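You operate a simulated robot arm through the tools that you are given. There is no shell and no other tool. Be economical: measure what you need, move in short steps, check, and stop when the job is done.

You run a simulated two-armed robot. Do the job below in one go: nothing can be reset, and whatever is moved stays where it is left.

## Task
Take the blue cloth from the middle of the front table and lay it out flat on the far end of the grey table.

The check looks at the end state, three seconds after you hand in, the way a careful person would. Anything else that was tipped, shoved, dropped, spilled or broken makes it a failure. Flat cloth is picked up by pressing the open fingertips on it (5 to 10 N) and closing them slowly along it; thin cloth reads only 2 to 8 mm in the jaws.

## Robot
Two 7-joint arms with three-finger grippers on one trunk, on a base that drives. Base frame: it is fixed to the floor where the robot stands at the start and does not move with it; the origin is under the middle of the robot, x ahead of it, y to its left, z up; the surface under the hand at the start is at about z = 800. Lengths are in mm, angles in degrees, forces in N, time in s.
The left shoulder is at the start at [56, 154, 953], the right one opposite. With the tool pointing down near the work surface each hand reaches from about 100 to 640 mm from the robot's upright axis, wherever it stands, measured 20 degrees to its own side. Places, roughly: far end of the grey table [600, -2300, 800]. Payload 2.69 kg a hand.
The TCP of each hand is the grasp point between the finger pads, 29 mm short of the fingertips. In the tool frame z runs along the fingers and y along their closing line. Largest opening 120 mm; the body of the gripper starts 78 mm behind the TCP.
Orientation is that of the tool frame in the base frame, as a unit quaternion [w, x, y, z]. With the fingers straight down and closing along the base's y, the tool's x points along the base's -x, its y along +y and its z along -z.

## Interface
- The arms move only by the tool move_arm. It takes "left_steps", "right_steps" or both (then of equal length, played together; a hand with none holds still); each is a list of rows, each a list of 7 numbers: the turn, a rotation vector about the tool's x, y, z in degrees, then the shift along the tool's x, y, z in mm, then the opening, from 0 (shut) to 1 (fully open). In form: [[ax, ay, az, tx, ty, tz, claw], ...]. A call has 1 to 12 rows; each row shifts and turns the commanded pose from where the row before left it, along the tool's axes as they then stand. Each row takes 0.2 s and may step no farther than 50 mm and 8.6 degrees from the row before; otherwise, or with a gripper value out of range, the whole call is refused. Where a pose cannot be reached the arm comes as near as it can. A force on the tool above 40 N (or 10 N above the force at the start of the call, whichever is more), or a blocked arm, ends the call early, and 0.2 s more pass. The fingers move at their own pace and stop on an object; they squeeze with about 33 N. The grip force told is the motor's: it shows also when the fingers shut on nothing. Time passes only in rows, and 0.2 s behind the last, so rows that do not move let the fingers close. The reply holds the time, the measured pose of the TCP, the force on the tool along the base axes, the opening and the grip force, in the units named above and with some noise, with the torque about the TCP (base axes, N m) and any sound that the robot's microphone picked up.
- Cameras (640 x 400 px; columns grow to the right, rows downward): "scene" is now at [170, -35.1, 1115.5]; the picture's right is [-0.40, -0.92, 0.00], its down [-0.47, 0.21, -0.86] and it looks along [0.78, -0.34, -0.52] (base axes); focal length 244 px, centre (320, 200). "left" rides on the left gripper at [63, 0, -104] in its tool frame; the picture's right is [0.00, 1.00, 0.00], its down [-0.83, 0.00, -0.56] and it looks along [-0.56, 0.00, 0.83] (tool axes); focal length 275 px, centre (320, 200). "right" rides on the right gripper at [63, 0, -104] in its tool frame; the picture's right is [0.00, 1.00, 0.00], its down [-0.83, 0.00, -0.56] and it looks along [-0.56, 0.00, 0.83] (tool axes); focal length 275 px, centre (320, 200). There is no depth. A picture from a camera that has moved, and an enlarged one, comes with that camera's place and axes in the base frame and with its lens. The place of the scene camera against the robot may be out by one fixed shift of up to 12 mm in any direction.
- get_image(camera): a new picture of that camera. The clock stands still meanwhile.
- lift_body(by): slides the trunk up (or, below 0, down) by that many mm; the arms and the scene camera ride with it, the base frame stays. It gives what a move gives, with no picture.
- steer(legs): drives the robot by 1 to 6 legs, each [ahead, left, turn to the left] in mm, mm and degrees, along the robot's own axes; the way and the turn of a leg run together, so that a leg with both is an arc; at most 1500 mm and 180 degrees a leg. The arms and the cameras ride along, it lands a little off, and it stops where it bumps. It gives what a move gives.
- turn_head(pan, tilt): turns the head with the scene camera to pan (to the left, within 80 degrees either way) and tilt (down, from -29 to 69), counted from straight ahead of the robot. It gives what a move gives.
- close_up(camera, box): a new picture of the part [left, top, right, bottom] of that camera's present view, enlarged. The clock stands still meanwhile.
- job_done(): hands the job in; it is judged then, once.

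Work in short steps. Places have to be worked out from the pictures, the camera data and where the tool is seen: move nearer, look again, correct. Check each grasp and each placing, and mend what went wrong. You have 120 turns and 92 pictures in all, those below and enlarged ones among them. Open the grippers and draw the arms clear of the work before you hand the job in, unless the task says otherwise; then end with one line.

The tools are called after "Request:" as name(argument=value, ...) on one line, values as JSON. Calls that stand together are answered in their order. move_arm: Moves the arms, as the interface text tells. Its arguments: {"type":"object","properties":{"left_steps":{"type":"array"},"right_steps":{"type":"array"}},"required":[]} The other tools are called the same way: lift_body (by) slides the trunk up or down; steer (legs) drives the base; turn_head (pan, tilt) turns the head that bears the scene camera; get_image (camera) takes a picture; close_up (camera, box) takes an enlarged picture of a part of a camera's view; job_done () hands the job in.

At the start:

```text
time_s: 0.0
left_tcp_pos: [343.8, -9.1, 968.6]
left_orientation: [0.0, 0.001, 1.0, 0.001]
left_wrist_force: [0.6, 1.2, 0.5]
left_moment: [-0.01, -0.01, 0.02]
left_finger_gap: 120.3
left_grip_force: 0.0
right_tcp_pos: [392.9, -405.0, 991.6]
right_orientation: [0.0, 0.0, 1.0, 0.0]
right_wrist_force: [0.1, 0.6, 0.1]
right_moment: [-0.04, 0.01, -0.02]
right_finger_gap: 120.0
right_grip_force: 0.1
trunk travel left (down, up): [-325.0, 113.0]
robot x, y, heading: [0.8, 3.3, -0.0]
head pan, tilt: [-23.5, 31.2]
```

scene: 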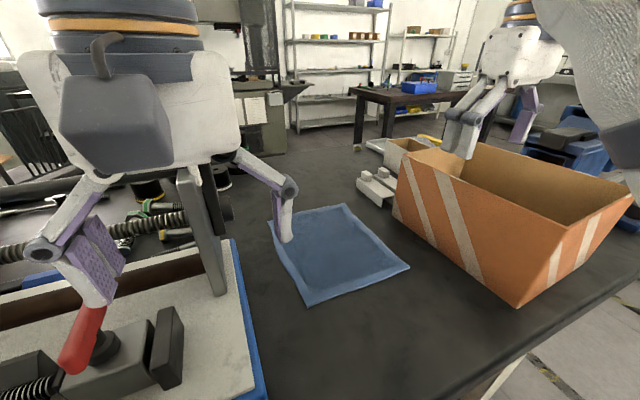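
right: 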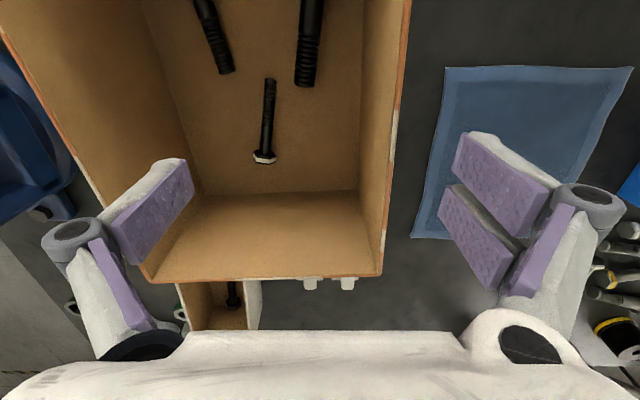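
left: 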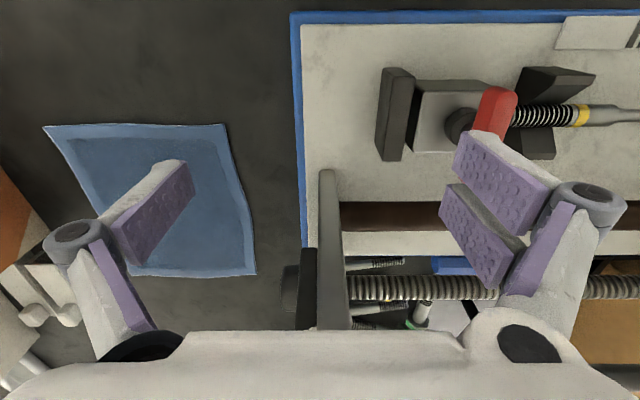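

The cloth seems to span x≈378–602, y≈-290–-104 on z≈800, with the box just to its right. I look towards the grey table first.

Request:
turn_head(pan=-75, tilt=20)

Request:
get_image(camera="scene")

```text
time_s: 1.2
left_tcp_pos: [343.6, -9.0, 967.7]
left_orientation: [0.0, -0.002, 1.0, 0.0]
left_wrist_force: [0.0, 0.1, -0.2]
left_moment: [0.02, 0.0, 0.0]
left_finger_gap: 120.1
left_grip_force: 0.0
right_tcp_pos: [391.8, -405.8, 991.4]
right_orientation: [0.001, -0.002, 1.0, 0.0]
right_wrist_force: [0.1, 1.4, -0.1]
right_moment: [0.02, -0.01, 0.01]
right_finger_gap: 119.8
right_grip_force: 0.0
trunk travel left (down, up): [-325.0, 113.0]
robot x, y, heading: [2.7, 0.7, -0.2]
head pan, tilt: [-75.0, 20.0]
```

```text
88 pictures are left
camera scene: at [111.7, -89.2, 1133.4], right [-0.97, -0.26, 0.0], down [-0.09, 0.33, -0.94], along [0.24, -0.91, -0.34], focal length 244 px, centre (320, 200)
```

scene: 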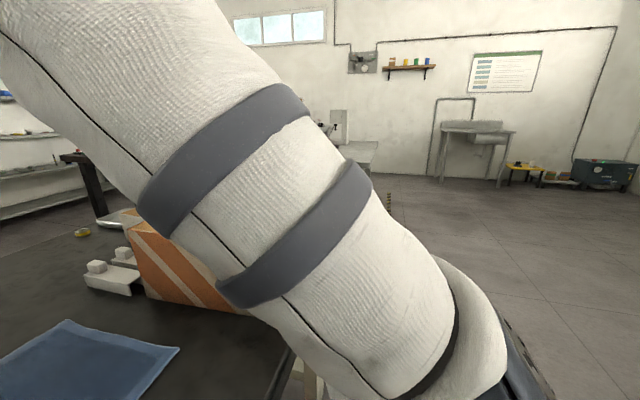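

The right arm hides most of that; the grey table shows dimly at about (350,150). I look at the front work area again from above.

Request:
turn_head(pan=-20, tilt=45)

Request:
get_image(camera="scene")

```text
time_s: 2.4
left_tcp_pos: [344.0, -8.1, 968.5]
left_orientation: [0.001, 0.0, 1.0, -0.001]
left_wrist_force: [-0.9, 0.0, 0.0]
left_moment: [-0.02, 0.0, 0.02]
left_finger_gap: 120.0
left_grip_force: 0.1
right_tcp_pos: [392.7, -407.6, 991.7]
right_orientation: [0.001, 0.0, 1.0, 0.0]
right_wrist_force: [-0.8, 0.6, -1.0]
right_moment: [0.01, 0.0, 0.02]
right_finger_gap: 119.6
right_grip_force: 0.2
trunk travel left (down, up): [-325.0, 113.0]
robot x, y, heading: [-0.1, 1.5, -0.3]
head pan, tilt: [-20.0, 45.0]
```

```text
87 pictures are left
camera scene: at [163.9, -27.2, 1094.7], right [-0.34, -0.94, 0.0], down [-0.66, 0.24, -0.71], along [0.66, -0.24, -0.71], focal length 244 px, centre (320, 200)
```

scene: 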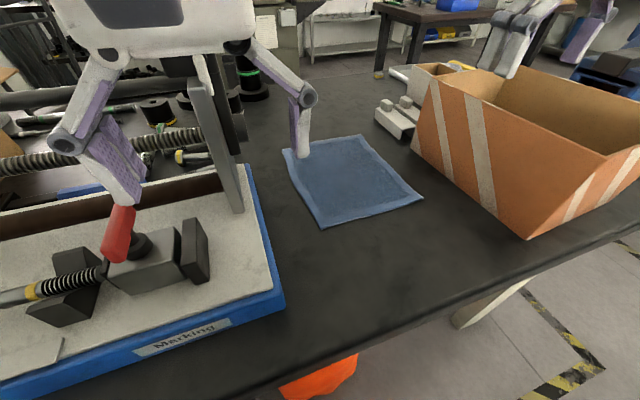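

I plan to pinch the near edge at both corners with two hands, closing along base x so the fold runs along y. The box's left wall is at y≈-365 with its top at about 945, and a plate stands near (425,0). I rotate both hands by 90° after shifting the left one right.

Request:
move_arm(left_steps=[[0, 0, 0, 0, -40, 0, 0.5], [0, 0, 0, 0, -40, 0, 0.5], [0, 0, 0, 0, -41, 0, 0.5], [0, 0, 8.5, 0, 0, 0, 0.25], [0, 0, 8.5, 0, 0, 0, 0.25], [0, 0, 8.5, 0, 0, 0, 0.25], [0, 0, 8.5, 0, 0, 0, 0.25], [0, 0, 8.5, 0, 0, 0, 0.25], [0, 0, 8.5, 0, 0, 0, 0.25]], right_steps=[[0, 0, 0, 0, 0, 0, 0.5], [0, 0, 0, 0, 0, 0, 0.5], [0, 0, 0, 0, 0, 0, 0.5], [0, 0, 8.5, 0, 0, 0, 0.25], [0, 0, 8.5, 0, 0, 0, 0.25], [0, 0, 8.5, 0, 0, 0, 0.25], [0, 0, 8.5, 0, 0, 0, 0.25], [0, 0, 8.5, 0, 0, 0, 0.25], [0, 0, 8.5, 0, 0, 0, 0.25]])

```text
time_s: 4.4
left_tcp_pos: [345.2, -128.4, 968.3]
left_orientation: [-0.001, 0.43, 0.903, -0.002]
left_wrist_force: [0.5, 0.3, -0.5]
left_moment: [0.05, 0.01, 0.0]
left_finger_gap: 30.1
left_grip_force: 0.1
right_tcp_pos: [392.2, -406.0, 991.6]
right_orientation: [0.002, 0.433, 0.901, 0.0]
right_wrist_force: [0.0, -1.6, -0.4]
right_moment: [-0.03, 0.0, 0.01]
right_finger_gap: 30.1
right_grip_force: 0.0
trunk travel left (down, up): [-325.0, 113.0]
robot x, y, heading: [-2.5, 3.7, 0.1]
head pan, tilt: [-20.0, 45.0]
```

Both hands turn fine. I finish the rotation and bring the right one over the cloth's right corner, level above.

Request:
move_arm(left_steps=[[0, 0, 7.8, 0, 0, 0, 0.25], [0, 0, 7.8, 0, 0, 0, 0.25], [0, 0, 7.8, 0, 0, 0, 0.25], [0, 0, 7.8, 0, 0, 0, 0.25], [0, 0, 7.8, 0, 0, 0, 0.25], [0, 0, 0, 0, 30, 0, 0.25], [0, 0, 0, 0, 30, 0, 0.25], [0, 0, 0, 0, 5, 0, 0.25]], right_steps=[[0, 0, 7.8, 0, 0, 0, 0.25], [0, 0, 7.8, 0, 0, 0, 0.25], [0, 0, 7.8, 0, 0, 0, 0.25], [0, 0, 7.8, 0, 0, 0, 0.25], [0, 0, 7.8, 0, 0, 0, 0.25], [0, 0, 0, 45, 8, 0, 0.25], [0, 0, 0, 45, 8, 0, 0.25], [0, 0, 0, 45, 2, 0, 0.25]])

Request:
get_image(camera="scene")

Request:
get_image(camera="left")

Request:
get_image(camera="right")

```text
time_s: 6.2
left_tcp_pos: [408.2, -127.9, 966.6]
left_orientation: [0.001, 0.707, 0.707, 0.0]
left_wrist_force: [-0.3, 0.6, -0.5]
left_moment: [0.01, 0.01, -0.04]
left_finger_gap: 30.2
left_grip_force: 0.1
right_tcp_pos: [439.7, -298.2, 999.0]
right_orientation: [-0.003, 0.709, 0.705, -0.001]
right_wrist_force: [-0.4, 0.1, 0.1]
right_moment: [-0.03, 0.0, 0.01]
right_finger_gap: 29.8
right_grip_force: 0.0
right hand out of reach, approached as far as the arm can: row 7, 8
trunk travel left (down, up): [-325.0, 113.0]
robot x, y, heading: [-1.2, 0.2, 0.1]
head pan, tilt: [-20.0, 45.0]
```

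```text
86 pictures are left
camera scene: at [168.8, -35.6, 1112.6], right [-0.41, -0.91, 0.0], down [-0.5, 0.22, -0.84], along [0.76, -0.35, -0.54], focal length 244 px, centre (320, 200)
```

scene: 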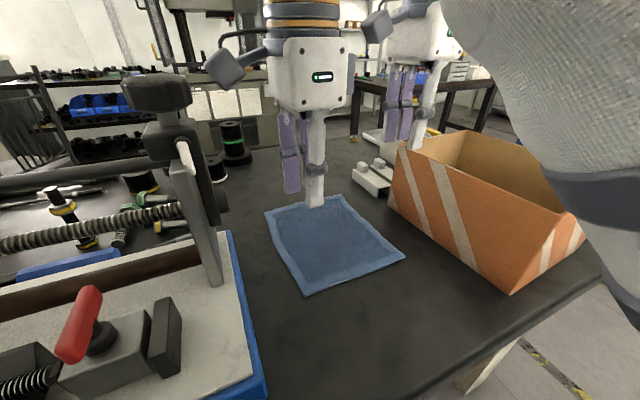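

```text
85 pictures are left
camera left: at [408.5, -66.6, 1071.0], right [1.0, -0.01, 0.0], down [-0.01, -0.83, 0.56], along [0.0, -0.56, -0.83], focal length 275 px, centre (320, 200)
```

left: 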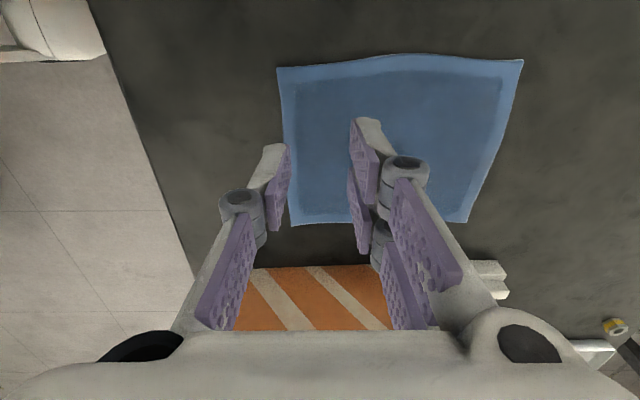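

```text
84 pictures are left
camera right: at [441.7, -236.3, 1104.5], right [1.0, 0.0, -0.01], down [0.0, -0.83, 0.55], along [0.0, -0.55, -0.83], focal length 275 px, centre (320, 200)
```

right: 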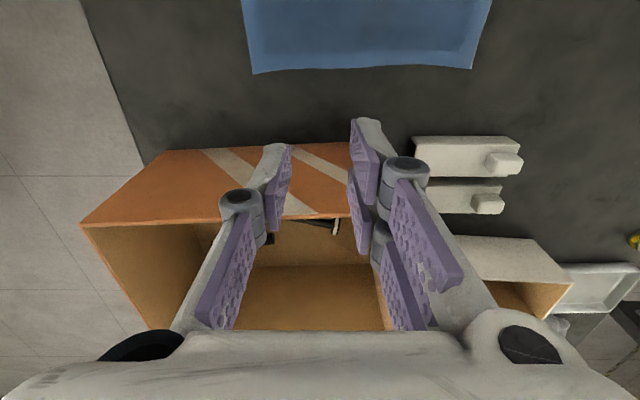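

The right hand cannot reach further inward turned this way; the mirrored turn (camera outward) should. The cloth is at x 370–592, y -285–-105, box wall at y≈-360. I back the right hand off and turn it 180° the other way.

Request:
move_arm(right_steps=[[0, 0, 0, -45, -10, 0, 0.25], [0, 0, -8.5, -45, -10, 0, 0.25], [0, 0, -8.5, 0, 0, 0, 0.25], [0, 0, -8.5, 0, 0, 0, 0.25], [0, 0, -8.5, 0, 0, 0, 0.25], [0, 0, -8.5, 0, 0, 0, 0.25], [0, 0, -8.5, 0, 0, 0, 0.25], [0, 0, -8.5, 0, 0, 0, 0.25], [0, 0, -8.5, 0, 0, 0, 0.25], [0, 0, -8.5, 0, 0, 0, 0.25], [0, 0, -8.5, 0, 0, 0, 0.25]])

Request:
move_arm(right_steps=[[0, 0, -8.6, 0, 0, 0, 0.25], [0, 0, -8.6, 0, 0, 0, 0.25], [0, 0, -8.6, 0, 0, 0, 0.25], [0, 0, -8.6, 0, 0, 0, 0.25], [0, 0, -8.6, 0, 0, 0, 0.25], [0, 0, -8.6, 0, 0, 0, 0.25], [0, 0, -8.6, 0, 0, 0, 0.25], [0, 0, -8.6, 0, 0, 0, 0.25], [0, 0, -8.6, 0, 0, 0, 0.25], [0, 0, -8.6, 0, 0, 0, 0.25], [0, 0, -8, 0, 0, 0, 0.25]])

```text
time_s: 8.6
left_tcp_pos: [408.3, -129.0, 966.1]
left_orientation: [0.0, 0.707, 0.707, 0.0]
left_wrist_force: [-0.4, 0.2, -0.2]
left_moment: [-0.01, 0.02, -0.01]
left_finger_gap: 29.8
left_grip_force: 0.0
right_tcp_pos: [418.2, -387.8, 1000.0]
right_orientation: [0.0, 0.043, 0.999, 0.0]
right_wrist_force: [-0.3, -1.1, -0.8]
right_moment: [0.0, -0.01, -0.03]
right_finger_gap: 30.1
right_grip_force: 0.0
trunk travel left (down, up): [-325.0, 113.0]
robot x, y, heading: [-2.7, -1.3, -0.1]
head pan, tilt: [-20.0, 45.0]
```

```text
time_s: 11.0
left_tcp_pos: [407.4, -129.0, 967.3]
left_orientation: [0.0, 0.707, 0.707, 0.0]
left_wrist_force: [-0.7, 0.4, 1.6]
left_moment: [0.0, -0.01, -0.01]
left_finger_gap: 30.2
left_grip_force: 0.1
right_tcp_pos: [417.8, -386.5, 999.9]
right_orientation: [0.001, -0.702, 0.712, 0.0]
right_wrist_force: [-0.4, 0.4, 1.0]
right_moment: [0.01, 0.0, -0.03]
right_finger_gap: 30.1
right_grip_force: 0.2
trunk travel left (down, up): [-325.0, 113.0]
robot x, y, heading: [6.4, 4.1, 0.3]
head pan, tilt: [-20.0, 45.0]
```

Right hand now mirrors the left. I bring it to [407,-243] and lower both towards the cloth to about z=880.

Request:
move_arm(right_steps=[[0, 0, 0, -48, 4, 10, 0.25], [0, 0, 0, -48, 4, 10, 0.25], [0, 0, 0, -47.5, 3, 12, 0.25], [0, 0, 0, 0, 0, 30, 0.25], [0, 0, 0, 0, 0, 30, 0.25], [0, 0, 0, 0, 0, 27, 0.25]], left_steps=[[0, 0, 0, 0, 0, 0, 0.25], [0, 0, 0, 0, 0, 0, 0.25], [0, 0, 0, 0, 0, 0, 0.25], [0, 0, 0, 0, 0, 30, 0.25], [0, 0, 0, 0, 0, 30, 0.25], [0, 0, 0, 0, 0, 27, 0.25]])

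Request:
get_image(camera="scene")

Request:
get_image(camera="left")

Request:
get_image(camera="right")

```text
time_s: 12.4
left_tcp_pos: [407.2, -129.5, 879.4]
left_orientation: [0.0, 0.707, 0.708, 0.0]
left_wrist_force: [-0.5, 0.2, 0.4]
left_moment: [0.01, -0.01, 0.01]
left_finger_gap: 29.9
left_grip_force: 0.0
right_tcp_pos: [460.7, -283.9, 889.7]
right_orientation: [0.001, -0.7, 0.714, -0.001]
right_wrist_force: [-0.4, -1.0, 0.2]
right_moment: [0.01, -0.01, -0.01]
right_finger_gap: 30.2
right_grip_force: 0.1
right hand out of reach, approached as far as the arm can: row 2, 3
trunk travel left (down, up): [-325.0, 113.0]
robot x, y, heading: [-1.7, -0.7, 0.0]
head pan, tilt: [-20.0, 45.0]
```

```text
83 pictures are left
camera scene: at [172.8, -14.2, 1104.9], right [-0.17, -0.99, 0.0], down [-0.61, 0.1, -0.79], along [0.78, -0.13, -0.62], focal length 244 px, centre (320, 200)
```

scene: 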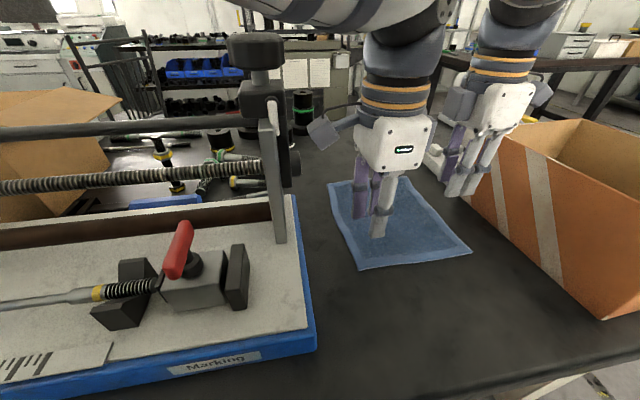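

```text
82 pictures are left
camera left: at [408.1, -66.4, 982.7], right [1.0, 0.0, 0.0], down [0.0, -0.83, 0.56], along [0.0, -0.56, -0.83], focal length 275 px, centre (320, 200)
```

left: 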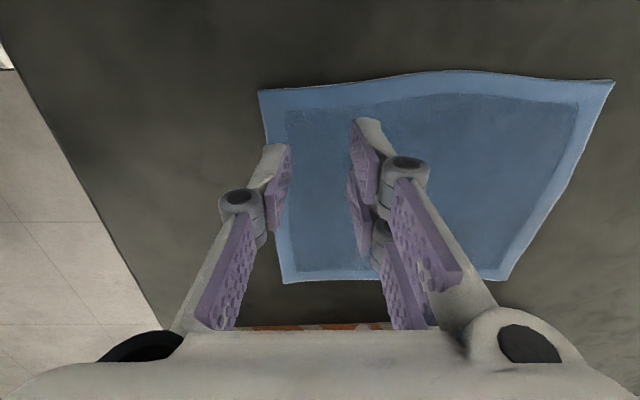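

```text
81 pictures are left
camera right: at [461.2, -346.5, 994.8], right [-1.0, 0.01, 0.0], down [0.01, 0.83, 0.56], along [0.01, 0.56, -0.83], focal length 275 px, centre (320, 200)
```

right: 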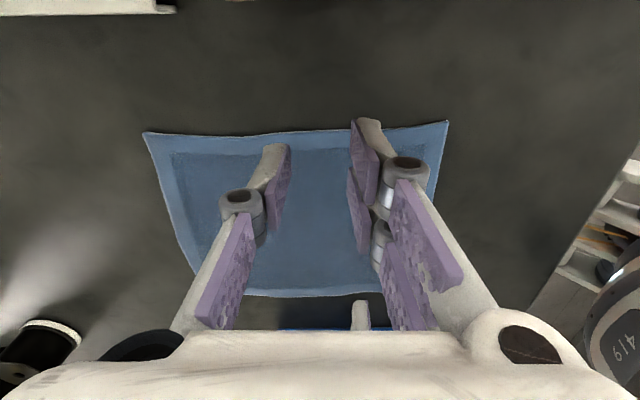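

The right hand stays ≥~165 mm from the left, probably arm‑to‑arm clearance, and its outward camera would foul the box. So I return it to the inward‑camera turn (raised, away), and shift the left to y≈-114 for wider spacing.

Request:
move_arm(right_steps=[[0, 0, 0, 0, 0, -40, 0.25], [0, 0, 0, 0, 0, -40, 0.25], [0, 0, 0, 0, 0, -35, 0.25], [0, 0, 8.5, 40, 0, 0, 0.25], [0, 0, 8.5, 40, 0, 0, 0.25], [0, 0, 8.5, 30, 0, 0, 0.25], [0, 0, 8.5, 0, 0, 0, 0.25], [0, 0, 8.5, 0, 0, 0, 0.25], [0, 0, 8.5, 0, 0, 0, 0.25], [0, 0, 8.5, 0, 0, 0, 0.25], [0, 0, 8.5, 0, 0, 0, 0.25], [0, 0, 8.5, 0, 0, 0, 0.25]], left_steps=[[0, 0, 0, 15, 0, 0, 0.25], [0, 0, 0, 0, 0, 0, 0.25], [0, 0, 0, 0, 0, 0, 0.25], [0, 0, 0, 0, 0, 0, 0.25], [0, 0, 0, 0, 0, 0, 0.25], [0, 0, 0, 0, 0, 0, 0.25], [0, 0, 0, 0, 0, 0, 0.25], [0, 0, 0, 0, 0, 0, 0.25], [0, 0, 0, 0, 0, 0, 0.25], [0, 0, 0, 0, 0, 0, 0.25], [0, 0, 0, 0, 0, 0, 0.25], [0, 0, 0, 0, 0, 0, 0.25]])

Request:
move_arm(right_steps=[[0, 0, 8.5, 0, 0, 0, 0.25], [0, 0, 8.5, 0, 0, 0, 0.25], [0, 0, 8.5, 0, 0, 0, 0.25], [0, 0, 8.5, 0, 0, 0, 0.25], [0, 0, 8.5, 0, 0, 0, 0.25], [0, 0, 8.5, 0, 0, 0, 0.25], [0, 0, 8.5, 0, 0, 0, 0.25], [0, 0, 8.5, 0, 0, 0, 0.25], [0, 0, 8.5, 0, 0, 0, 0.25], [0, 0, 8.5, 0, 0, 0, 0.25], [0, 0, 8.5, 0, 0, 0, 0.25], [0, 0, 8.5, 0, 0, 0, 0.25]])

```text
time_s: 15.0
left_tcp_pos: [408.2, -113.3, 880.1]
left_orientation: [0.0, 0.707, 0.707, 0.0]
left_wrist_force: [-0.3, -0.1, -0.1]
left_moment: [0.0, 0.01, 0.01]
left_finger_gap: 30.0
left_grip_force: 0.1
right_tcp_pos: [440.9, -390.6, 1005.5]
right_orientation: [0.0, -0.107, 0.994, 0.001]
right_wrist_force: [0.1, -1.1, -0.8]
right_moment: [-0.03, 0.0, 0.0]
right_finger_gap: 30.3
right_grip_force: 0.0
trunk travel left (down, up): [-325.0, 113.0]
robot x, y, heading: [1.0, -3.0, 0.1]
head pan, tilt: [-20.0, 45.0]
```

```text
time_s: 17.6
left_tcp_pos: [408.0, -113.5, 879.9]
left_orientation: [0.001, 0.707, 0.707, -0.001]
left_wrist_force: [0.0, -0.4, 0.1]
left_moment: [0.01, -0.01, -0.02]
left_finger_gap: 29.8
left_grip_force: 0.1
right_tcp_pos: [440.5, -391.0, 1004.8]
right_orientation: [0.001, 0.705, 0.709, 0.001]
right_wrist_force: [-0.9, -0.5, -0.8]
right_moment: [0.0, 0.0, -0.04]
right_finger_gap: 30.1
right_grip_force: 0.0
trunk travel left (down, up): [-325.0, 113.0]
robot x, y, heading: [2.3, 0.9, -0.1]
head pan, tilt: [-20.0, 45.0]
```

Now I bring the right hand in at height to [407,-278] to see whether that is reachable.

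Request:
move_arm(right_steps=[[0, 0, 0, 35, -15, 0, 0.25], [0, 0, 0, 40, -18, 0, 0.25], [0, 0, 0, 38, 0, 0, 0.25]])

```text
time_s: 18.4
left_tcp_pos: [407.8, -114.3, 879.3]
left_orientation: [0.0, 0.707, 0.708, 0.0]
left_wrist_force: [-0.6, -0.8, -0.2]
left_moment: [0.01, -0.01, -0.03]
left_finger_gap: 29.8
left_grip_force: 0.0
right_tcp_pos: [431.0, -305.3, 1011.9]
right_orientation: [-0.006, 0.708, 0.707, 0.003]
right_wrist_force: [-0.5, 0.1, -0.1]
right_moment: [-0.01, 0.02, 0.07]
right_finger_gap: 29.9
right_grip_force: 0.0
right hand out of reach, approached as far as the arm can: row 2, 3
trunk travel left (down, up): [-325.0, 113.0]
robot x, y, heading: [1.3, 0.3, -0.2]
head pan, tilt: [-20.0, 45.0]
```

Same stop with the left farther off, so I test whether it's arm clearance or a joint limit: I retract the left hand up and back, then push the right on.

Request:
move_arm(left_steps=[[0, 0, 0, 0, 0, -40, 0.25], [0, 0, 0, 0, 0, -40, 0.25], [0, 0, 0, 0, -40, -20, 0.25], [0, 0, 0, 0, -40, 0, 0.25], [0, 0, 0, 20, -30, 0, 0.25], [0, 0, 0, 45, 0, 0, 0.25], [0, 0, 0, 45, 0, 0, 0.25], [0, 0, 0, 45, 0, 0, 0.25]])

Request:
move_arm(right_steps=[[0, 0, 0, 30, -10, 0, 0.25], [0, 0, 0, 30, -10, 0, 0.25]])

```text
time_s: 20.2
left_tcp_pos: [296.4, 42.3, 978.9]
left_orientation: [0.001, 0.708, 0.706, 0.001]
left_wrist_force: [-0.2, 0.0, 0.8]
left_moment: [-0.03, 0.01, 0.0]
left_finger_gap: 29.8
left_grip_force: 0.1
right_tcp_pos: [432.7, -301.2, 1014.8]
right_orientation: [-0.002, 0.704, 0.71, 0.001]
right_wrist_force: [0.2, -0.9, 0.4]
right_moment: [0.0, 0.0, 0.02]
right_finger_gap: 30.3
right_grip_force: 0.1
trunk travel left (down, up): [-325.0, 113.0]
robot x, y, heading: [1.1, 3.8, -0.1]
head pan, tilt: [-20.0, 45.0]
```

```text
time_s: 20.8
left_tcp_pos: [296.7, 41.4, 978.5]
left_orientation: [0.0, 0.707, 0.707, 0.0]
left_wrist_force: [0.0, 0.4, 0.0]
left_moment: [0.02, 0.02, 0.01]
left_finger_gap: 29.8
left_grip_force: 0.1
right_tcp_pos: [450.8, -274.8, 1029.0]
right_orientation: [-0.007, 0.708, 0.707, 0.004]
right_wrist_force: [-0.4, 0.0, 0.1]
right_moment: [0.02, -0.02, 0.01]
right_finger_gap: 30.1
right_grip_force: 0.0
right hand out of reach, approached as far as the arm can: row 1, 2
trunk travel left (down, up): [-325.0, 113.0]
robot x, y, heading: [-2.4, -3.4, 0.1]
head pan, tilt: [-20.0, 45.0]
```

The left is out of the way and it still slides along a limit that also rises with z, so it's the right arm's own reach at that height. Here it is already past the box wall, so I try descending and then moving back in x.

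Request:
move_arm(right_steps=[[0, 0, 0, 0, 0, 40, 0.25], [0, 0, 0, 0, 0, 40, 0.25], [0, 0, 0, 0, 0, 40, 0.25], [0, 0, 0, 0, -20, 0, 0.25], [0, 0, 0, 0, -24, 0, 0.25]])

Request:
get_image(camera="scene")

```text
time_s: 22.0
left_tcp_pos: [297.3, 40.8, 978.0]
left_orientation: [0.001, 0.707, 0.707, 0.0]
left_wrist_force: [0.9, 0.3, 0.0]
left_moment: [0.03, 0.02, -0.01]
left_finger_gap: 30.3
left_grip_force: 0.1
right_tcp_pos: [446.3, -300.8, 911.2]
right_orientation: [0.001, 0.704, 0.71, 0.001]
right_wrist_force: [1.0, -0.3, 0.5]
right_moment: [-0.05, 0.02, -0.03]
right_finger_gap: 30.1
right_grip_force: 0.1
right hand out of reach, approached as far as the arm can: row 1, 2, 4, 5
trunk travel left (down, up): [-325.0, 113.0]
robot x, y, heading: [-0.1, 0.0, -0.0]
head pan, tilt: [-20.0, 45.0]
```

```text
80 pictures are left
camera scene: at [173.8, -20.3, 1111.8], right [-0.24, -0.97, 0.0], down [-0.54, 0.13, -0.83], along [0.81, -0.2, -0.55], focal length 244 px, centre (320, 200)
```

scene: 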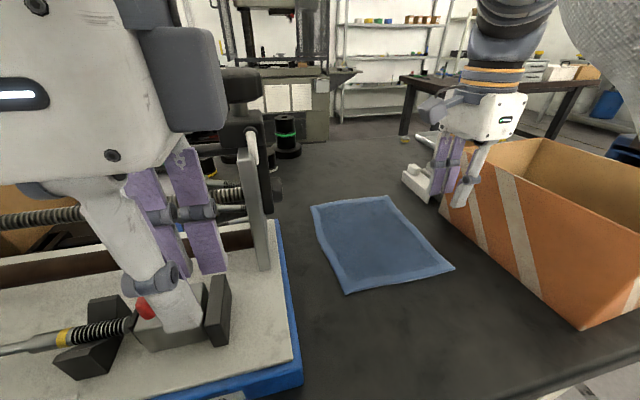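

The limit seems tied to this wrist turn. I lift the right hand a little and turn it back part-way while stepping inward, to find a reachable turn.

Request:
move_arm(right_steps=[[0, 0, 0, 0, 0, -30, 0.25], [0, 0, -8.5, 0, 0, 0, 0.25], [0, 0, -8.5, 0, 0, 0, 0.25], [0, 0, -8.5, 0, 0, 0, 0.25], [0, 0, -8.5, 0, 0, 0, 0.25], [0, 0, -8.5, 0, 0, 0, 0.25], [0, 0, 0, 20, -20, 0, 0.25], [0, 0, 0, 20, -20, 0, 0.25]])

Request:
move_arm(left_steps=[[0, 0, 0, -45, 0, 0, 0.25], [0, 0, 0, -45, 0, 0, 0.25], [0, 0, 0, -45, 20, 0, 0.25], [0, 0, 0, -45, 40, 0, 0.25], [0, 0, 0, -44, 24, 0, 0.25]])

```text
time_s: 23.8
left_tcp_pos: [296.0, 41.0, 979.1]
left_orientation: [0.0, 0.707, 0.707, 0.0]
left_wrist_force: [0.6, -0.6, -1.2]
left_moment: [-0.02, 0.0, -0.01]
left_finger_gap: 29.8
left_grip_force: 0.1
right_tcp_pos: [418.2, -333.0, 938.2]
right_orientation: [-0.002, 0.402, 0.916, 0.004]
right_wrist_force: [-0.4, 0.7, 0.2]
right_moment: [-0.02, -0.01, 0.0]
right_finger_gap: 29.8
right_grip_force: 0.1
right hand out of reach, approached as far as the arm can: row 7, 8
trunk travel left (down, up): [-325.0, 113.0]
robot x, y, heading: [0.9, -0.4, -0.0]
head pan, tilt: [-20.0, 45.0]
```

```text
refused: row 4 steps farther than a row can; nothing moved
```

The right arm seems to stop at about 405 mm from its shoulder, while the left goes in to 265 mm. I raise the right hand clear of the box and check whether it can fold in more directly in front of its own side.

Request:
move_arm(right_steps=[[0, 0, 0, 0, 0, -40, 0.25], [0, 0, 0, 0, 0, -40, 0.25], [0, 0, -8.5, 0, 0, -10, 0.25], [0, 0, -8.5, 0, 0, 0, 0.25], [0, 0, -8.5, 0, 0, 0, 0.25], [0, 0, -8.5, 0, 0, 0, 0.25], [0, 0, -8.5, 0, 0, 0, 0.25], [0, 0, -4.9, 0, 0, 0, 0.25], [0, 0, 0, 40, 0, 0, 0.25], [0, 0, 0, 40, 0, 0, 0.25], [0, 0, 0, 40, 0, 0, 0.25]])

Request:
move_arm(left_steps=[[0, 0, 0, -45, 0, 0, 0.25], [0, 0, 0, -45, 0, 0, 0.25], [0, 0, 0, -45, 20, 0, 0.25], [0, 0, 0, -45, 20, 0, 0.25], [0, 0, 0, -44, 20, 0, 0.25], [0, 0, 0, 0, 24, 0, 0.25]])

```text
time_s: 26.2
left_tcp_pos: [298.5, 42.1, 974.9]
left_orientation: [-0.006, 0.706, 0.708, -0.001]
left_wrist_force: [0.0, 1.0, -1.1]
left_moment: [-0.01, 0.11, -0.02]
left_finger_gap: 30.0
left_grip_force: 0.0
right_tcp_pos: [310.4, -363.5, 1039.1]
right_orientation: [-0.003, -0.002, 1.0, 0.003]
right_wrist_force: [-0.5, -0.3, -0.6]
right_moment: [-0.01, 0.04, 0.02]
right_finger_gap: 29.9
right_grip_force: 0.0
right hand out of reach, approached as far as the arm can: row 9, 10, 11
trunk travel left (down, up): [-325.0, 113.0]
robot x, y, heading: [-1.4, -0.3, -0.2]
head pan, tilt: [-20.0, 45.0]
```

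```text
time_s: 26.9
left_tcp_pos: [304.9, -46.7, 977.5]
left_orientation: [-0.011, 0.705, 0.709, 0.0]
left_wrist_force: [-0.1, 0.6, -1.0]
left_moment: [-0.02, 0.01, -0.01]
left_finger_gap: 30.2
left_grip_force: 0.0
right_tcp_pos: [308.9, -367.6, 1039.2]
right_orientation: [-0.003, 0.004, 1.0, 0.008]
right_wrist_force: [0.7, -0.1, 0.4]
right_moment: [-0.05, 0.04, -0.04]
right_finger_gap: 29.9
right_grip_force: 0.1
trunk travel left (down, up): [-325.0, 113.0]
robot x, y, heading: [-0.3, 1.6, -0.1]
head pan, tilt: [-20.0, 45.0]
stopped in row 3 (left hand): the force on the tool passed its limit at 138 N (the readings are from after the stop); the commanded pose is now the measured one
```

The left hand struck something (138 N), perhaps the right arm. I look before moving anything.

Request:
get_image(camera="scene")

Request:
get_image(camera="left")

Request:
get_image(camera="right")

```text
79 pictures are left
camera scene: at [161.6, -43.9, 1104.5], right [-0.52, -0.85, 0.0], down [-0.53, 0.32, -0.79], along [0.67, -0.41, -0.62], focal length 244 px, centre (320, 200)
```

scene: 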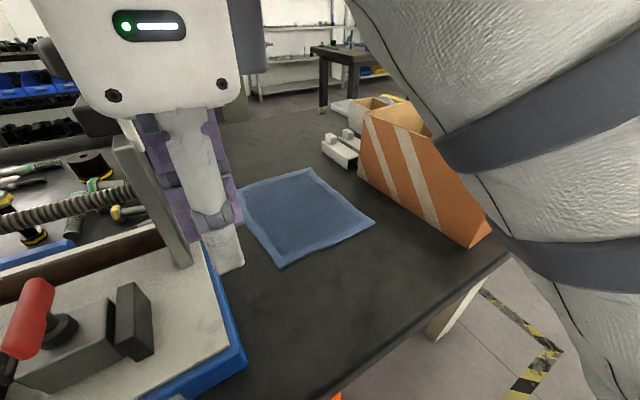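

```text
78 pictures are left
camera left: at [306.9, 14.6, 1082.6], right [1.0, 0.0, -0.01], down [0.01, -0.84, 0.54], along [-0.01, -0.54, -0.84], focal length 275 px, centre (320, 200)
```

left: 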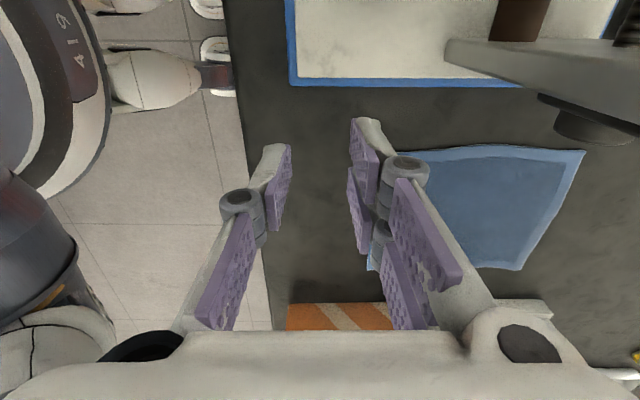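

```text
77 pictures are left
camera right: at [247.3, -369.4, 1142.2], right [0.0, 1.0, 0.02], down [0.83, -0.01, 0.55], along [0.55, 0.01, -0.83], focal length 275 px, centre (320, 200)
```

right: 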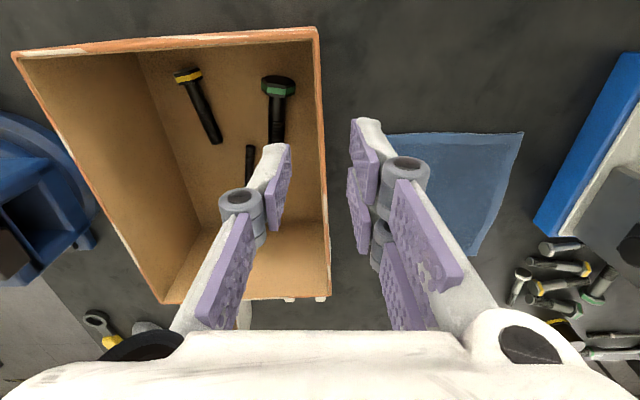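

No object was touched: the plate is still upright at x≈425 and the cloth is unmoved; the left forearm met the right arm, whose elbow is folded inward. The fix: back the base ~95 mm so both hands work farther out. First I move the right hand out again, and centre the head.

Request:
move_arm(right_steps=[[0, 0, 0, -40, -20, 0, 0.25], [0, 0, 0, -40, -20, 0, 0.25], [0, 0, 0, -10, 0, 0, 0.25]])

Request:
steer(legs=[[-100, 0, 0]])

Request:
get_image(camera="scene")

```text
time_s: 27.7
left_tcp_pos: [305.2, -45.9, 978.2]
left_orientation: [-0.011, 0.705, 0.709, 0.002]
left_wrist_force: [-0.5, -0.2, -0.6]
left_moment: [-0.02, 0.0, 0.01]
left_finger_gap: 30.0
left_grip_force: 0.2
right_tcp_pos: [398.0, -409.2, 1036.1]
right_orientation: [-0.003, 0.005, 1.0, 0.008]
right_wrist_force: [0.1, -0.1, 0.9]
right_moment: [0.0, -0.04, -0.03]
right_finger_gap: 30.0
right_grip_force: 0.1
trunk travel left (down, up): [-325.0, 113.0]
robot x, y, heading: [0.5, -1.8, 0.0]
head pan, tilt: [-20.0, 45.0]
```

```text
time_s: 28.9
left_tcp_pos: [204.5, -47.3, 979.5]
left_orientation: [-0.01, 0.705, 0.709, 0.003]
left_wrist_force: [-1.7, 0.0, 0.4]
left_moment: [0.0, -0.05, 0.04]
left_finger_gap: 30.0
left_grip_force: 0.0
right_tcp_pos: [296.8, -410.4, 1036.3]
right_orientation: [-0.003, 0.007, 1.0, 0.007]
right_wrist_force: [-0.1, -0.3, 0.4]
right_moment: [0.03, -0.02, 0.01]
right_finger_gap: 29.8
right_grip_force: 0.1
trunk travel left (down, up): [-325.0, 113.0]
robot x, y, heading: [-101.9, 0.5, -0.2]
head pan, tilt: [-20.0, 45.0]
```

```text
76 pictures are left
camera scene: at [60.7, -44.5, 1105.1], right [-0.52, -0.85, 0.0], down [-0.52, 0.32, -0.79], along [0.67, -0.41, -0.61], focal length 244 px, centre (320, 200)
```

scene: 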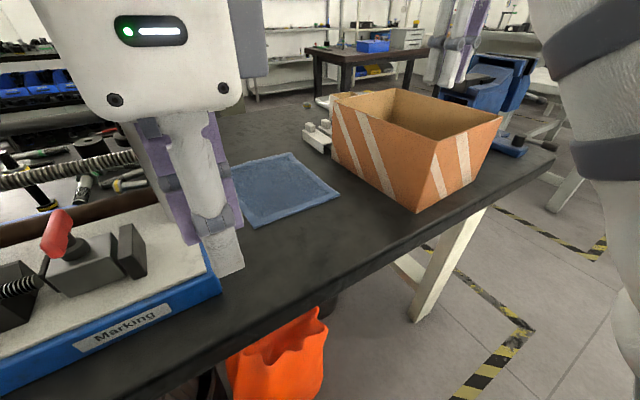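

Backing worked. Now I extend the right hand, turn it camera‑inward, and bring it to (407,-278); the left goes to (407,-113), sideways first to stay off the plate.

Request:
move_arm(right_steps=[[0, 0, 0, -40, 0, 0, 0.25], [0, 0, 0, -40, 0, 0, 0.25], [0, 0, 7.5, -30, 0, 0, 0.25], [0, 0, 8.5, 0, 0, 0, 0.25], [0, 0, 8.5, 0, 0, 0, 0.25], [0, 0, 8.5, 0, 0, 0, 0.25], [0, 0, 8.5, 0, 0, 0, 0.25], [0, 0, 8.5, 0, 0, 0, 0.25], [0, 0, 8.5, 0, 0, 0, 0.25], [0, 0, 8.5, 0, 0, 0, 0.25], [0, 0, 8.5, 0, 0, 0, 0.25], [0, 0, 8.5, 0, 0, 0, 0.25]], left_steps=[[0, 0, 0, -30, 0, 0, 0.25], [0, 0, 0, -36, 0, 0, 0.25], [0, 0, 0, 0, 0, 0, 0.25], [0, 0, 0, 0, 0, 0, 0.25], [0, 0, 0, 0, 0, 0, 0.25], [0, 0, 0, 0, 0, 0, 0.25], [0, 0, 0, 0, 0, 0, 0.25], [0, 0, 0, 0, 0, 0, 0.25], [0, 0, 0, 0, 0, 0, 0.25], [0, 0, 0, 0, 0, 0, 0.25], [0, 0, 0, 0, 0, 0, 0.25], [0, 0, 0, 0, 0, 0, 0.25]])

Request:
move_arm(right_steps=[[0, 0, 6, 40, 0, 0, 0.25], [0, 0, 0, 45, 0, 10, 0.25], [0, 0, 0, 45, 0, 20, 0.25]])

```text
time_s: 31.5
left_tcp_pos: [204.7, -111.6, 976.8]
left_orientation: [-0.012, 0.705, 0.709, 0.002]
left_wrist_force: [-0.1, 0.4, 0.5]
left_moment: [0.0, -0.01, -0.01]
left_finger_gap: 30.1
left_grip_force: 0.0
right_tcp_pos: [391.1, -406.0, 1034.2]
right_orientation: [-0.006, 0.674, 0.738, 0.004]
right_wrist_force: [0.2, 0.3, 0.5]
right_moment: [-0.03, 0.0, 0.02]
right_finger_gap: 30.2
right_grip_force: 0.1
right hand out of reach, approached as far as the arm can: row 3
trunk travel left (down, up): [-325.0, 113.0]
robot x, y, heading: [-98.6, 0.6, -0.2]
head pan, tilt: [-20.0, 45.0]
```

```text
time_s: 32.3
left_tcp_pos: [218.2, -102.3, 980.3]
left_orientation: [-0.009, 0.693, 0.721, -0.002]
left_wrist_force: [0.7, 0.1, -0.1]
left_moment: [-0.02, 0.02, 0.01]
left_finger_gap: 30.0
left_grip_force: 0.3
right_tcp_pos: [385.2, -281.6, 1007.5]
right_orientation: [-0.01, 0.718, 0.696, 0.012]
right_wrist_force: [-0.7, 0.2, -0.8]
right_moment: [-0.03, 0.0, -0.02]
right_finger_gap: 30.1
right_grip_force: 0.1
trunk travel left (down, up): [-325.0, 113.0]
robot x, y, heading: [-100.8, -4.4, -0.2]
head pan, tilt: [-20.0, 45.0]
```

Right is over its corner at last, but its elbow nudged the left arm slightly. I move the left forward off the contact in careful steps.

Request:
move_arm(left_steps=[[0, 0, 0, 5, 20, 0, 0.25], [0, 0, 0, 0, 30, 0, 0.25], [0, 0, 0, 0, 40, 0, 0.25]])

Request:
get_image(camera="scene")

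```text
time_s: 33.1
left_tcp_pos: [294.0, -109.2, 975.3]
left_orientation: [-0.011, 0.708, 0.706, 0.004]
left_wrist_force: [0.4, -0.3, -0.5]
left_moment: [0.0, 0.02, -0.01]
left_finger_gap: 30.3
left_grip_force: 0.1
right_tcp_pos: [386.6, -272.8, 1006.6]
right_orientation: [-0.008, 0.71, 0.704, 0.003]
right_wrist_force: [-0.1, -0.5, 0.4]
right_moment: [-0.02, 0.02, -0.01]
right_finger_gap: 30.1
right_grip_force: 0.0
trunk travel left (down, up): [-325.0, 113.0]
robot x, y, heading: [-98.6, -2.4, -0.2]
head pan, tilt: [-20.0, 45.0]
```

```text
75 pictures are left
camera scene: at [64.9, -27.8, 1095.0], right [-0.35, -0.94, 0.0], down [-0.66, 0.24, -0.71], along [0.67, -0.25, -0.7], focal length 244 px, centre (320, 200)
```

scene: 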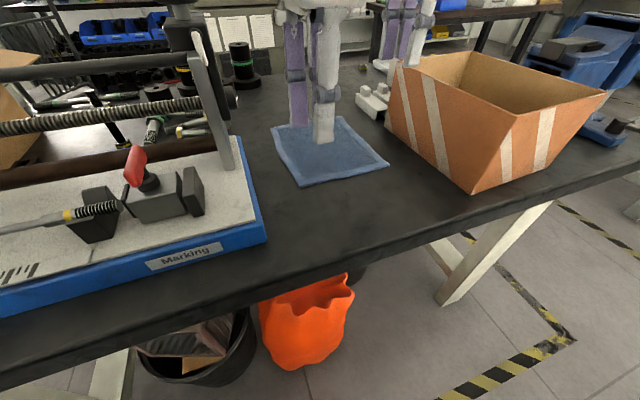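

Clear again. I bring both to x≈403 above the near corners and down to about z=890.

Request:
move_arm(left_steps=[[0, 0, 0, 0, 40, 0, 0.25], [0, 0, 0, 0, 40, 0, 0.25], [0, 0, 0, -2, 28, 10, 0.25], [0, 0, 0, 0, 0, 40, 0.25], [0, 0, 0, 0, 0, 36, 0.25]], right_steps=[[0, 0, 0, 0, 8, 10, 0.25], [0, 0, 0, 0, 8, 15, 0.25], [0, 0, 0, -3, 0, 20, 0.25], [0, 0, 0, 0, 0, 35, 0.25], [0, 0, 0, 0, 0, 36, 0.25]])

Request:
get_image(camera="left")

Request:
get_image(camera="right")

```text
time_s: 34.3
left_tcp_pos: [361.8, -90.3, 872.3]
left_orientation: [-0.011, 0.705, 0.709, 0.003]
left_wrist_force: [-0.6, 0.7, -0.5]
left_moment: [-0.02, -0.02, -0.03]
left_finger_gap: 29.9
left_grip_force: 0.1
left hand out of reach, approached as far as the arm can: row 1, 2, 3
right_tcp_pos: [403.1, -275.0, 891.4]
right_orientation: [-0.008, 0.711, 0.703, 0.004]
right_wrist_force: [0.4, -0.2, -0.3]
right_moment: [0.0, 0.0, 0.01]
right_finger_gap: 30.0
right_grip_force: 0.0
trunk travel left (down, up): [-325.0, 113.0]
robot x, y, heading: [-100.1, -1.5, 0.1]
head pan, tilt: [-20.0, 45.0]
```

```text
74 pictures are left
camera left: at [363.4, -29.1, 977.0], right [1.0, 0.0, -0.01], down [0.01, -0.84, 0.54], along [-0.01, -0.54, -0.84], focal length 275 px, centre (320, 200)
```

left: 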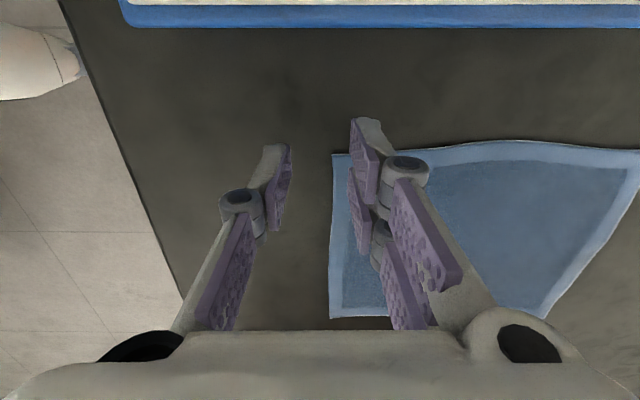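

```text
73 pictures are left
camera right: at [405.7, -213.7, 996.3], right [1.0, -0.01, -0.01], down [0.0, -0.84, 0.54], along [-0.01, -0.54, -0.84], focal length 275 px, centre (320, 200)
```

right: 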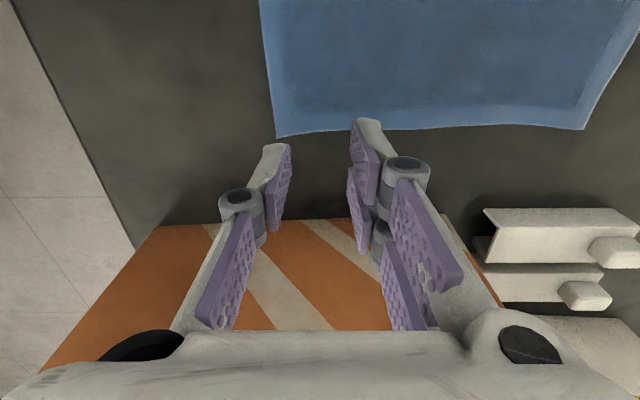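

Left ran short at height; being lower should give it more reach. I try moving it on at this height.

Request:
move_arm(left_steps=[[0, 0, 0, -10, 20, 0, 0.25], [0, 0, 0, -13, 21, 0, 0.25]])

```text
time_s: 34.9
left_tcp_pos: [381.9, -98.5, 870.6]
left_orientation: [-0.011, 0.706, 0.708, 0.003]
left_wrist_force: [-0.3, -0.7, -0.4]
left_moment: [0.04, 0.02, -0.01]
left_finger_gap: 30.1
left_grip_force: 0.0
left hand out of reach, approached as far as the arm can: row 2
right_tcp_pos: [403.7, -275.7, 891.2]
right_orientation: [-0.007, 0.711, 0.703, 0.004]
right_wrist_force: [-0.1, 0.9, -0.5]
right_moment: [-0.01, -0.02, -0.01]
right_finger_gap: 30.0
right_grip_force: 0.1
trunk travel left (down, up): [-325.0, 113.0]
robot x, y, heading: [-100.8, 0.4, -0.1]
head pan, tilt: [-20.0, 45.0]
```

Short by ~20 mm. I'll shift the base 25 ahead and 40 right, pre‑moving both hands left by the amount so they land over the corners.

Request:
move_arm(left_steps=[[0, 0, 0, 25, 0, 0, 0.25], [0, 0, 0, 0, 0, 0, 0.25]], right_steps=[[0, 0, 0, 20, -10, 0, 0.25], [0, 0, 0, 20, -15, 0, 0.25]])

Request:
steer(legs=[[25, -40, 0]])

Request:
get_image(camera="left")

Request:
get_image(camera="right")

```text
time_s: 35.5
left_tcp_pos: [382.7, -74.5, 870.5]
left_orientation: [-0.012, 0.706, 0.709, 0.003]
left_wrist_force: [0.3, 0.6, 0.0]
left_moment: [0.01, 0.01, 0.02]
left_finger_gap: 29.7
left_grip_force: 0.1
right_tcp_pos: [380.0, -240.4, 889.4]
right_orientation: [-0.015, 0.714, 0.7, 0.005]
right_wrist_force: [-0.4, 0.3, -0.8]
right_moment: [-0.01, 0.01, 0.01]
right_finger_gap: 30.0
right_grip_force: 0.1
right hand out of reach, approached as far as the arm can: row 2
trunk travel left (down, up): [-325.0, 113.0]
robot x, y, heading: [-98.7, 4.9, -0.2]
head pan, tilt: [-20.0, 45.0]
```

```text
time_s: 36.3
left_tcp_pos: [384.0, -84.3, 871.5]
left_orientation: [-0.016, 0.703, 0.711, 0.002]
left_wrist_force: [-9.7, -1.9, 4.3]
left_moment: [0.45, -1.3, 0.71]
left_finger_gap: 30.0
left_grip_force: 0.0
right_tcp_pos: [386.8, -250.0, 887.5]
right_orientation: [-0.018, 0.714, 0.7, 0.005]
right_wrist_force: [0.5, 0.1, -0.9]
right_moment: [0.0, 0.01, -0.04]
right_finger_gap: 30.3
right_grip_force: 0.0
trunk travel left (down, up): [-325.0, 113.0]
robot x, y, heading: [-90.2, -10.5, -0.1]
head pan, tilt: [-20.0, 45.0]
stopped in leg 1: the force on the tool passed its limit at 66 N (the readings are from after the stop); the commanded pose is now the measured one
```

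```text
72 pictures are left
camera left: at [385.2, -24.9, 976.5], right [1.0, 0.01, -0.02], down [0.02, -0.84, 0.54], along [-0.01, -0.54, -0.84], focal length 275 px, centre (320, 200)
```

left: 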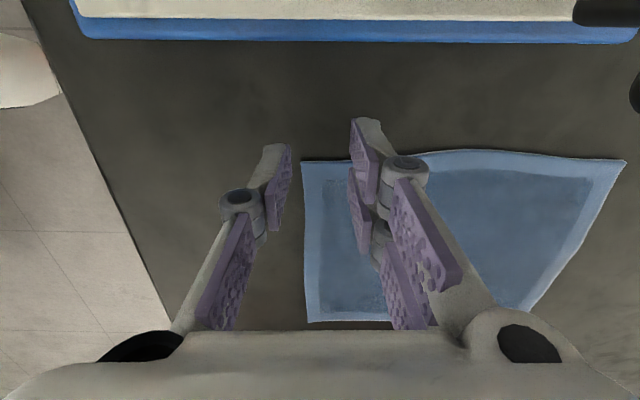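

```text
71 pictures are left
camera right: at [389.7, -191.5, 994.2], right [1.0, -0.02, -0.02], down [0.0, -0.85, 0.53], along [-0.02, -0.53, -0.85], focal length 275 px, centre (320, 200)
```

right: 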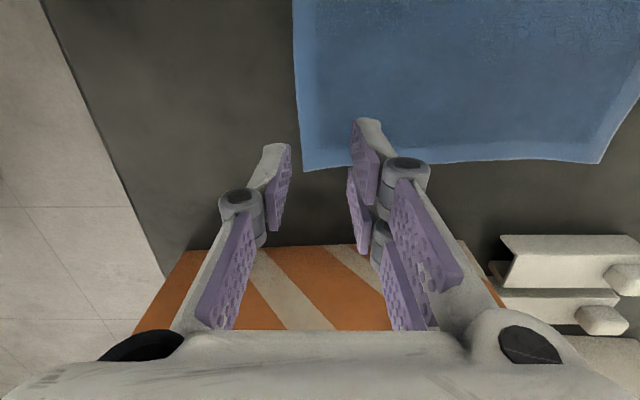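

The left hand's outward camera/gripper has touched the upright plate (force −10 N in x). I back it off at once and look at the state of that fixture.

Request:
move_arm(left_steps=[[0, 0, 0, 0, -25, 0, 0.25], [0, 0, 0, 0, -10, 0, 0.25]])

Request:
turn_head(pan=-5, tilt=35)

Request:
get_image(camera="scene")

```text
time_s: 36.9
left_tcp_pos: [351.0, -84.5, 872.0]
left_orientation: [-0.015, 0.702, 0.712, 0.001]
left_wrist_force: [0.7, -0.8, 0.0]
left_moment: [0.02, 0.01, 0.0]
left_finger_gap: 30.2
left_grip_force: 0.0
right_tcp_pos: [387.3, -251.3, 887.9]
right_orientation: [-0.017, 0.715, 0.699, 0.004]
right_wrist_force: [-0.5, -1.0, 0.6]
right_moment: [0.01, 0.01, -0.01]
right_finger_gap: 29.9
right_grip_force: 0.0
trunk travel left (down, up): [-325.0, 113.0]
robot x, y, heading: [-91.9, -6.7, -0.0]
head pan, tilt: [-20.0, 45.0]
```

```text
time_s: 37.6
left_tcp_pos: [351.1, -84.3, 872.7]
left_orientation: [-0.016, 0.702, 0.712, 0.001]
left_wrist_force: [0.4, -0.5, 0.2]
left_moment: [0.03, -0.02, -0.01]
left_finger_gap: 30.3
left_grip_force: 0.0
right_tcp_pos: [387.1, -250.3, 890.2]
right_orientation: [-0.015, 0.714, 0.7, 0.005]
right_wrist_force: [-0.6, -1.3, 0.9]
right_moment: [-0.01, -0.01, -0.01]
right_finger_gap: 29.8
right_grip_force: 0.0
trunk travel left (down, up): [-325.0, 113.0]
robot x, y, heading: [-91.8, -8.4, -0.0]
head pan, tilt: [-5.0, 35.0]
```

```text
70 pictures are left
camera scene: at [81.7, -17.4, 1109.5], right [-0.09, -1.0, 0.0], down [-0.57, 0.05, -0.82], along [0.82, -0.07, -0.57], focal length 244 px, centre (320, 200)
```

scene: 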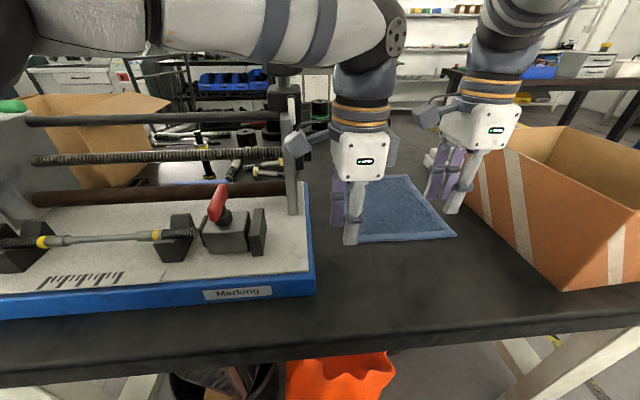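

The jig looks unmoved. With the left hand back, I redo the base shift: 17 ahead, 32 right.

Request:
steer(legs=[[0, -32, 0], [17, 0, 0]])

Request:
move_arm(left_steps=[[0, 0, 0, 0, 18, 0, 0.25], [0, 0, 0, 0, 17, 0, 0.25]])

```text
time_s: 39.0
left_tcp_pos: [369.9, -115.3, 872.5]
left_orientation: [-0.017, 0.703, 0.711, 0.002]
left_wrist_force: [0.2, -0.1, -0.5]
left_moment: [-0.01, 0.04, -0.02]
left_finger_gap: 30.0
left_grip_force: 0.1
right_tcp_pos: [404.2, -282.7, 888.0]
right_orientation: [-0.015, 0.714, 0.7, 0.005]
right_wrist_force: [0.6, -0.2, -0.8]
right_moment: [0.0, 0.03, -0.01]
right_finger_gap: 29.9
right_grip_force: 0.1
trunk travel left (down, up): [-325.0, 113.0]
robot x, y, heading: [-78.9, -42.7, 0.0]
head pan, tilt: [-5.0, 35.0]
```

```text
time_s: 39.6
left_tcp_pos: [402.1, -114.4, 871.9]
left_orientation: [-0.016, 0.702, 0.712, 0.001]
left_wrist_force: [0.0, 0.1, 1.0]
left_moment: [0.02, 0.03, 0.02]
left_finger_gap: 30.0
left_grip_force: 0.0
right_tcp_pos: [404.9, -282.1, 888.1]
right_orientation: [-0.016, 0.714, 0.7, 0.004]
right_wrist_force: [0.0, 0.4, -0.2]
right_moment: [0.0, 0.02, 0.03]
right_finger_gap: 29.9
right_grip_force: 0.1
trunk travel left (down, up): [-325.0, 113.0]
robot x, y, heading: [-74.7, -37.2, 0.1]
head pan, tilt: [-5.0, 35.0]
```

Both are within reach now. I shift the right in 8 mm and lower both to just above the cloth.

Request:
move_arm(left_steps=[[0, 0, 0, 0, 0, 10, 0.25], [0, 0, 0, 0, 0, 12, 0.25], [0, 0, 0, 0, 0, 12, 0.25]], right_steps=[[0, 0, 0, 8, 0, 18, 0.25], [0, 0, 0, 0, 0, 18, 0.25], [0, 0, 0, 0, 0, 14, 0.25]])

Request:
get_image(camera="left")

Request:
get_image(camera="right")

```text
time_s: 40.4
left_tcp_pos: [401.5, -114.6, 836.9]
left_orientation: [-0.016, 0.703, 0.711, 0.002]
left_wrist_force: [0.8, 0.3, 0.0]
left_moment: [-0.01, -0.02, -0.01]
left_finger_gap: 29.9
left_grip_force: 0.2
right_tcp_pos: [404.0, -273.7, 838.0]
right_orientation: [-0.015, 0.714, 0.7, 0.005]
right_wrist_force: [-0.4, 0.0, -0.6]
right_moment: [0.0, 0.0, 0.0]
right_finger_gap: 29.9
right_grip_force: 0.1
trunk travel left (down, up): [-325.0, 113.0]
robot x, y, heading: [-77.7, -43.5, -0.0]
head pan, tilt: [-5.0, 35.0]
```

```text
69 pictures are left
camera left: at [403.8, -54.5, 942.9], right [1.0, 0.01, -0.02], down [0.02, -0.84, 0.54], along [-0.01, -0.54, -0.84], focal length 275 px, centre (320, 200)
```

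left: 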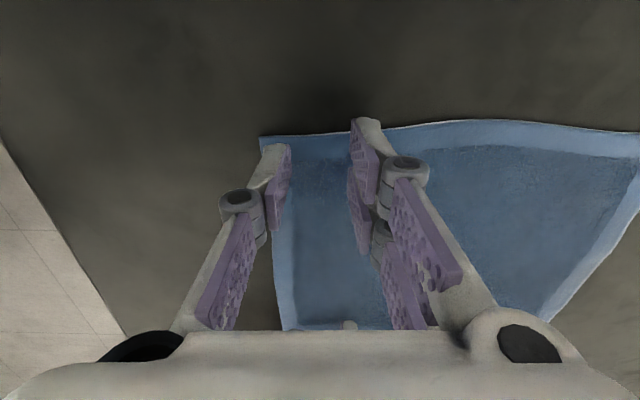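

```text
68 pictures are left
camera right: at [407.9, -213.5, 944.3], right [1.0, -0.01, -0.02], down [0.0, -0.85, 0.53], along [-0.02, -0.53, -0.85], focal length 275 px, centre (320, 200)
```

right: 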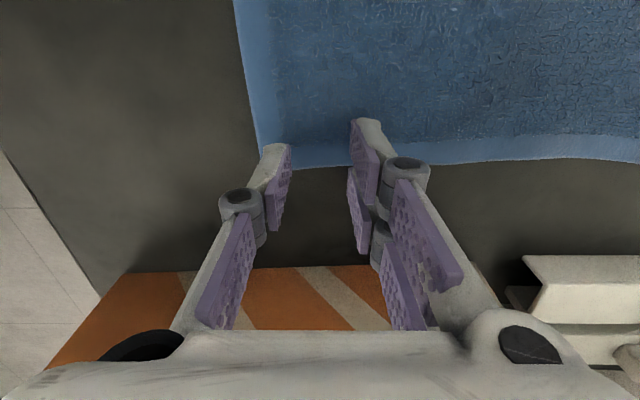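

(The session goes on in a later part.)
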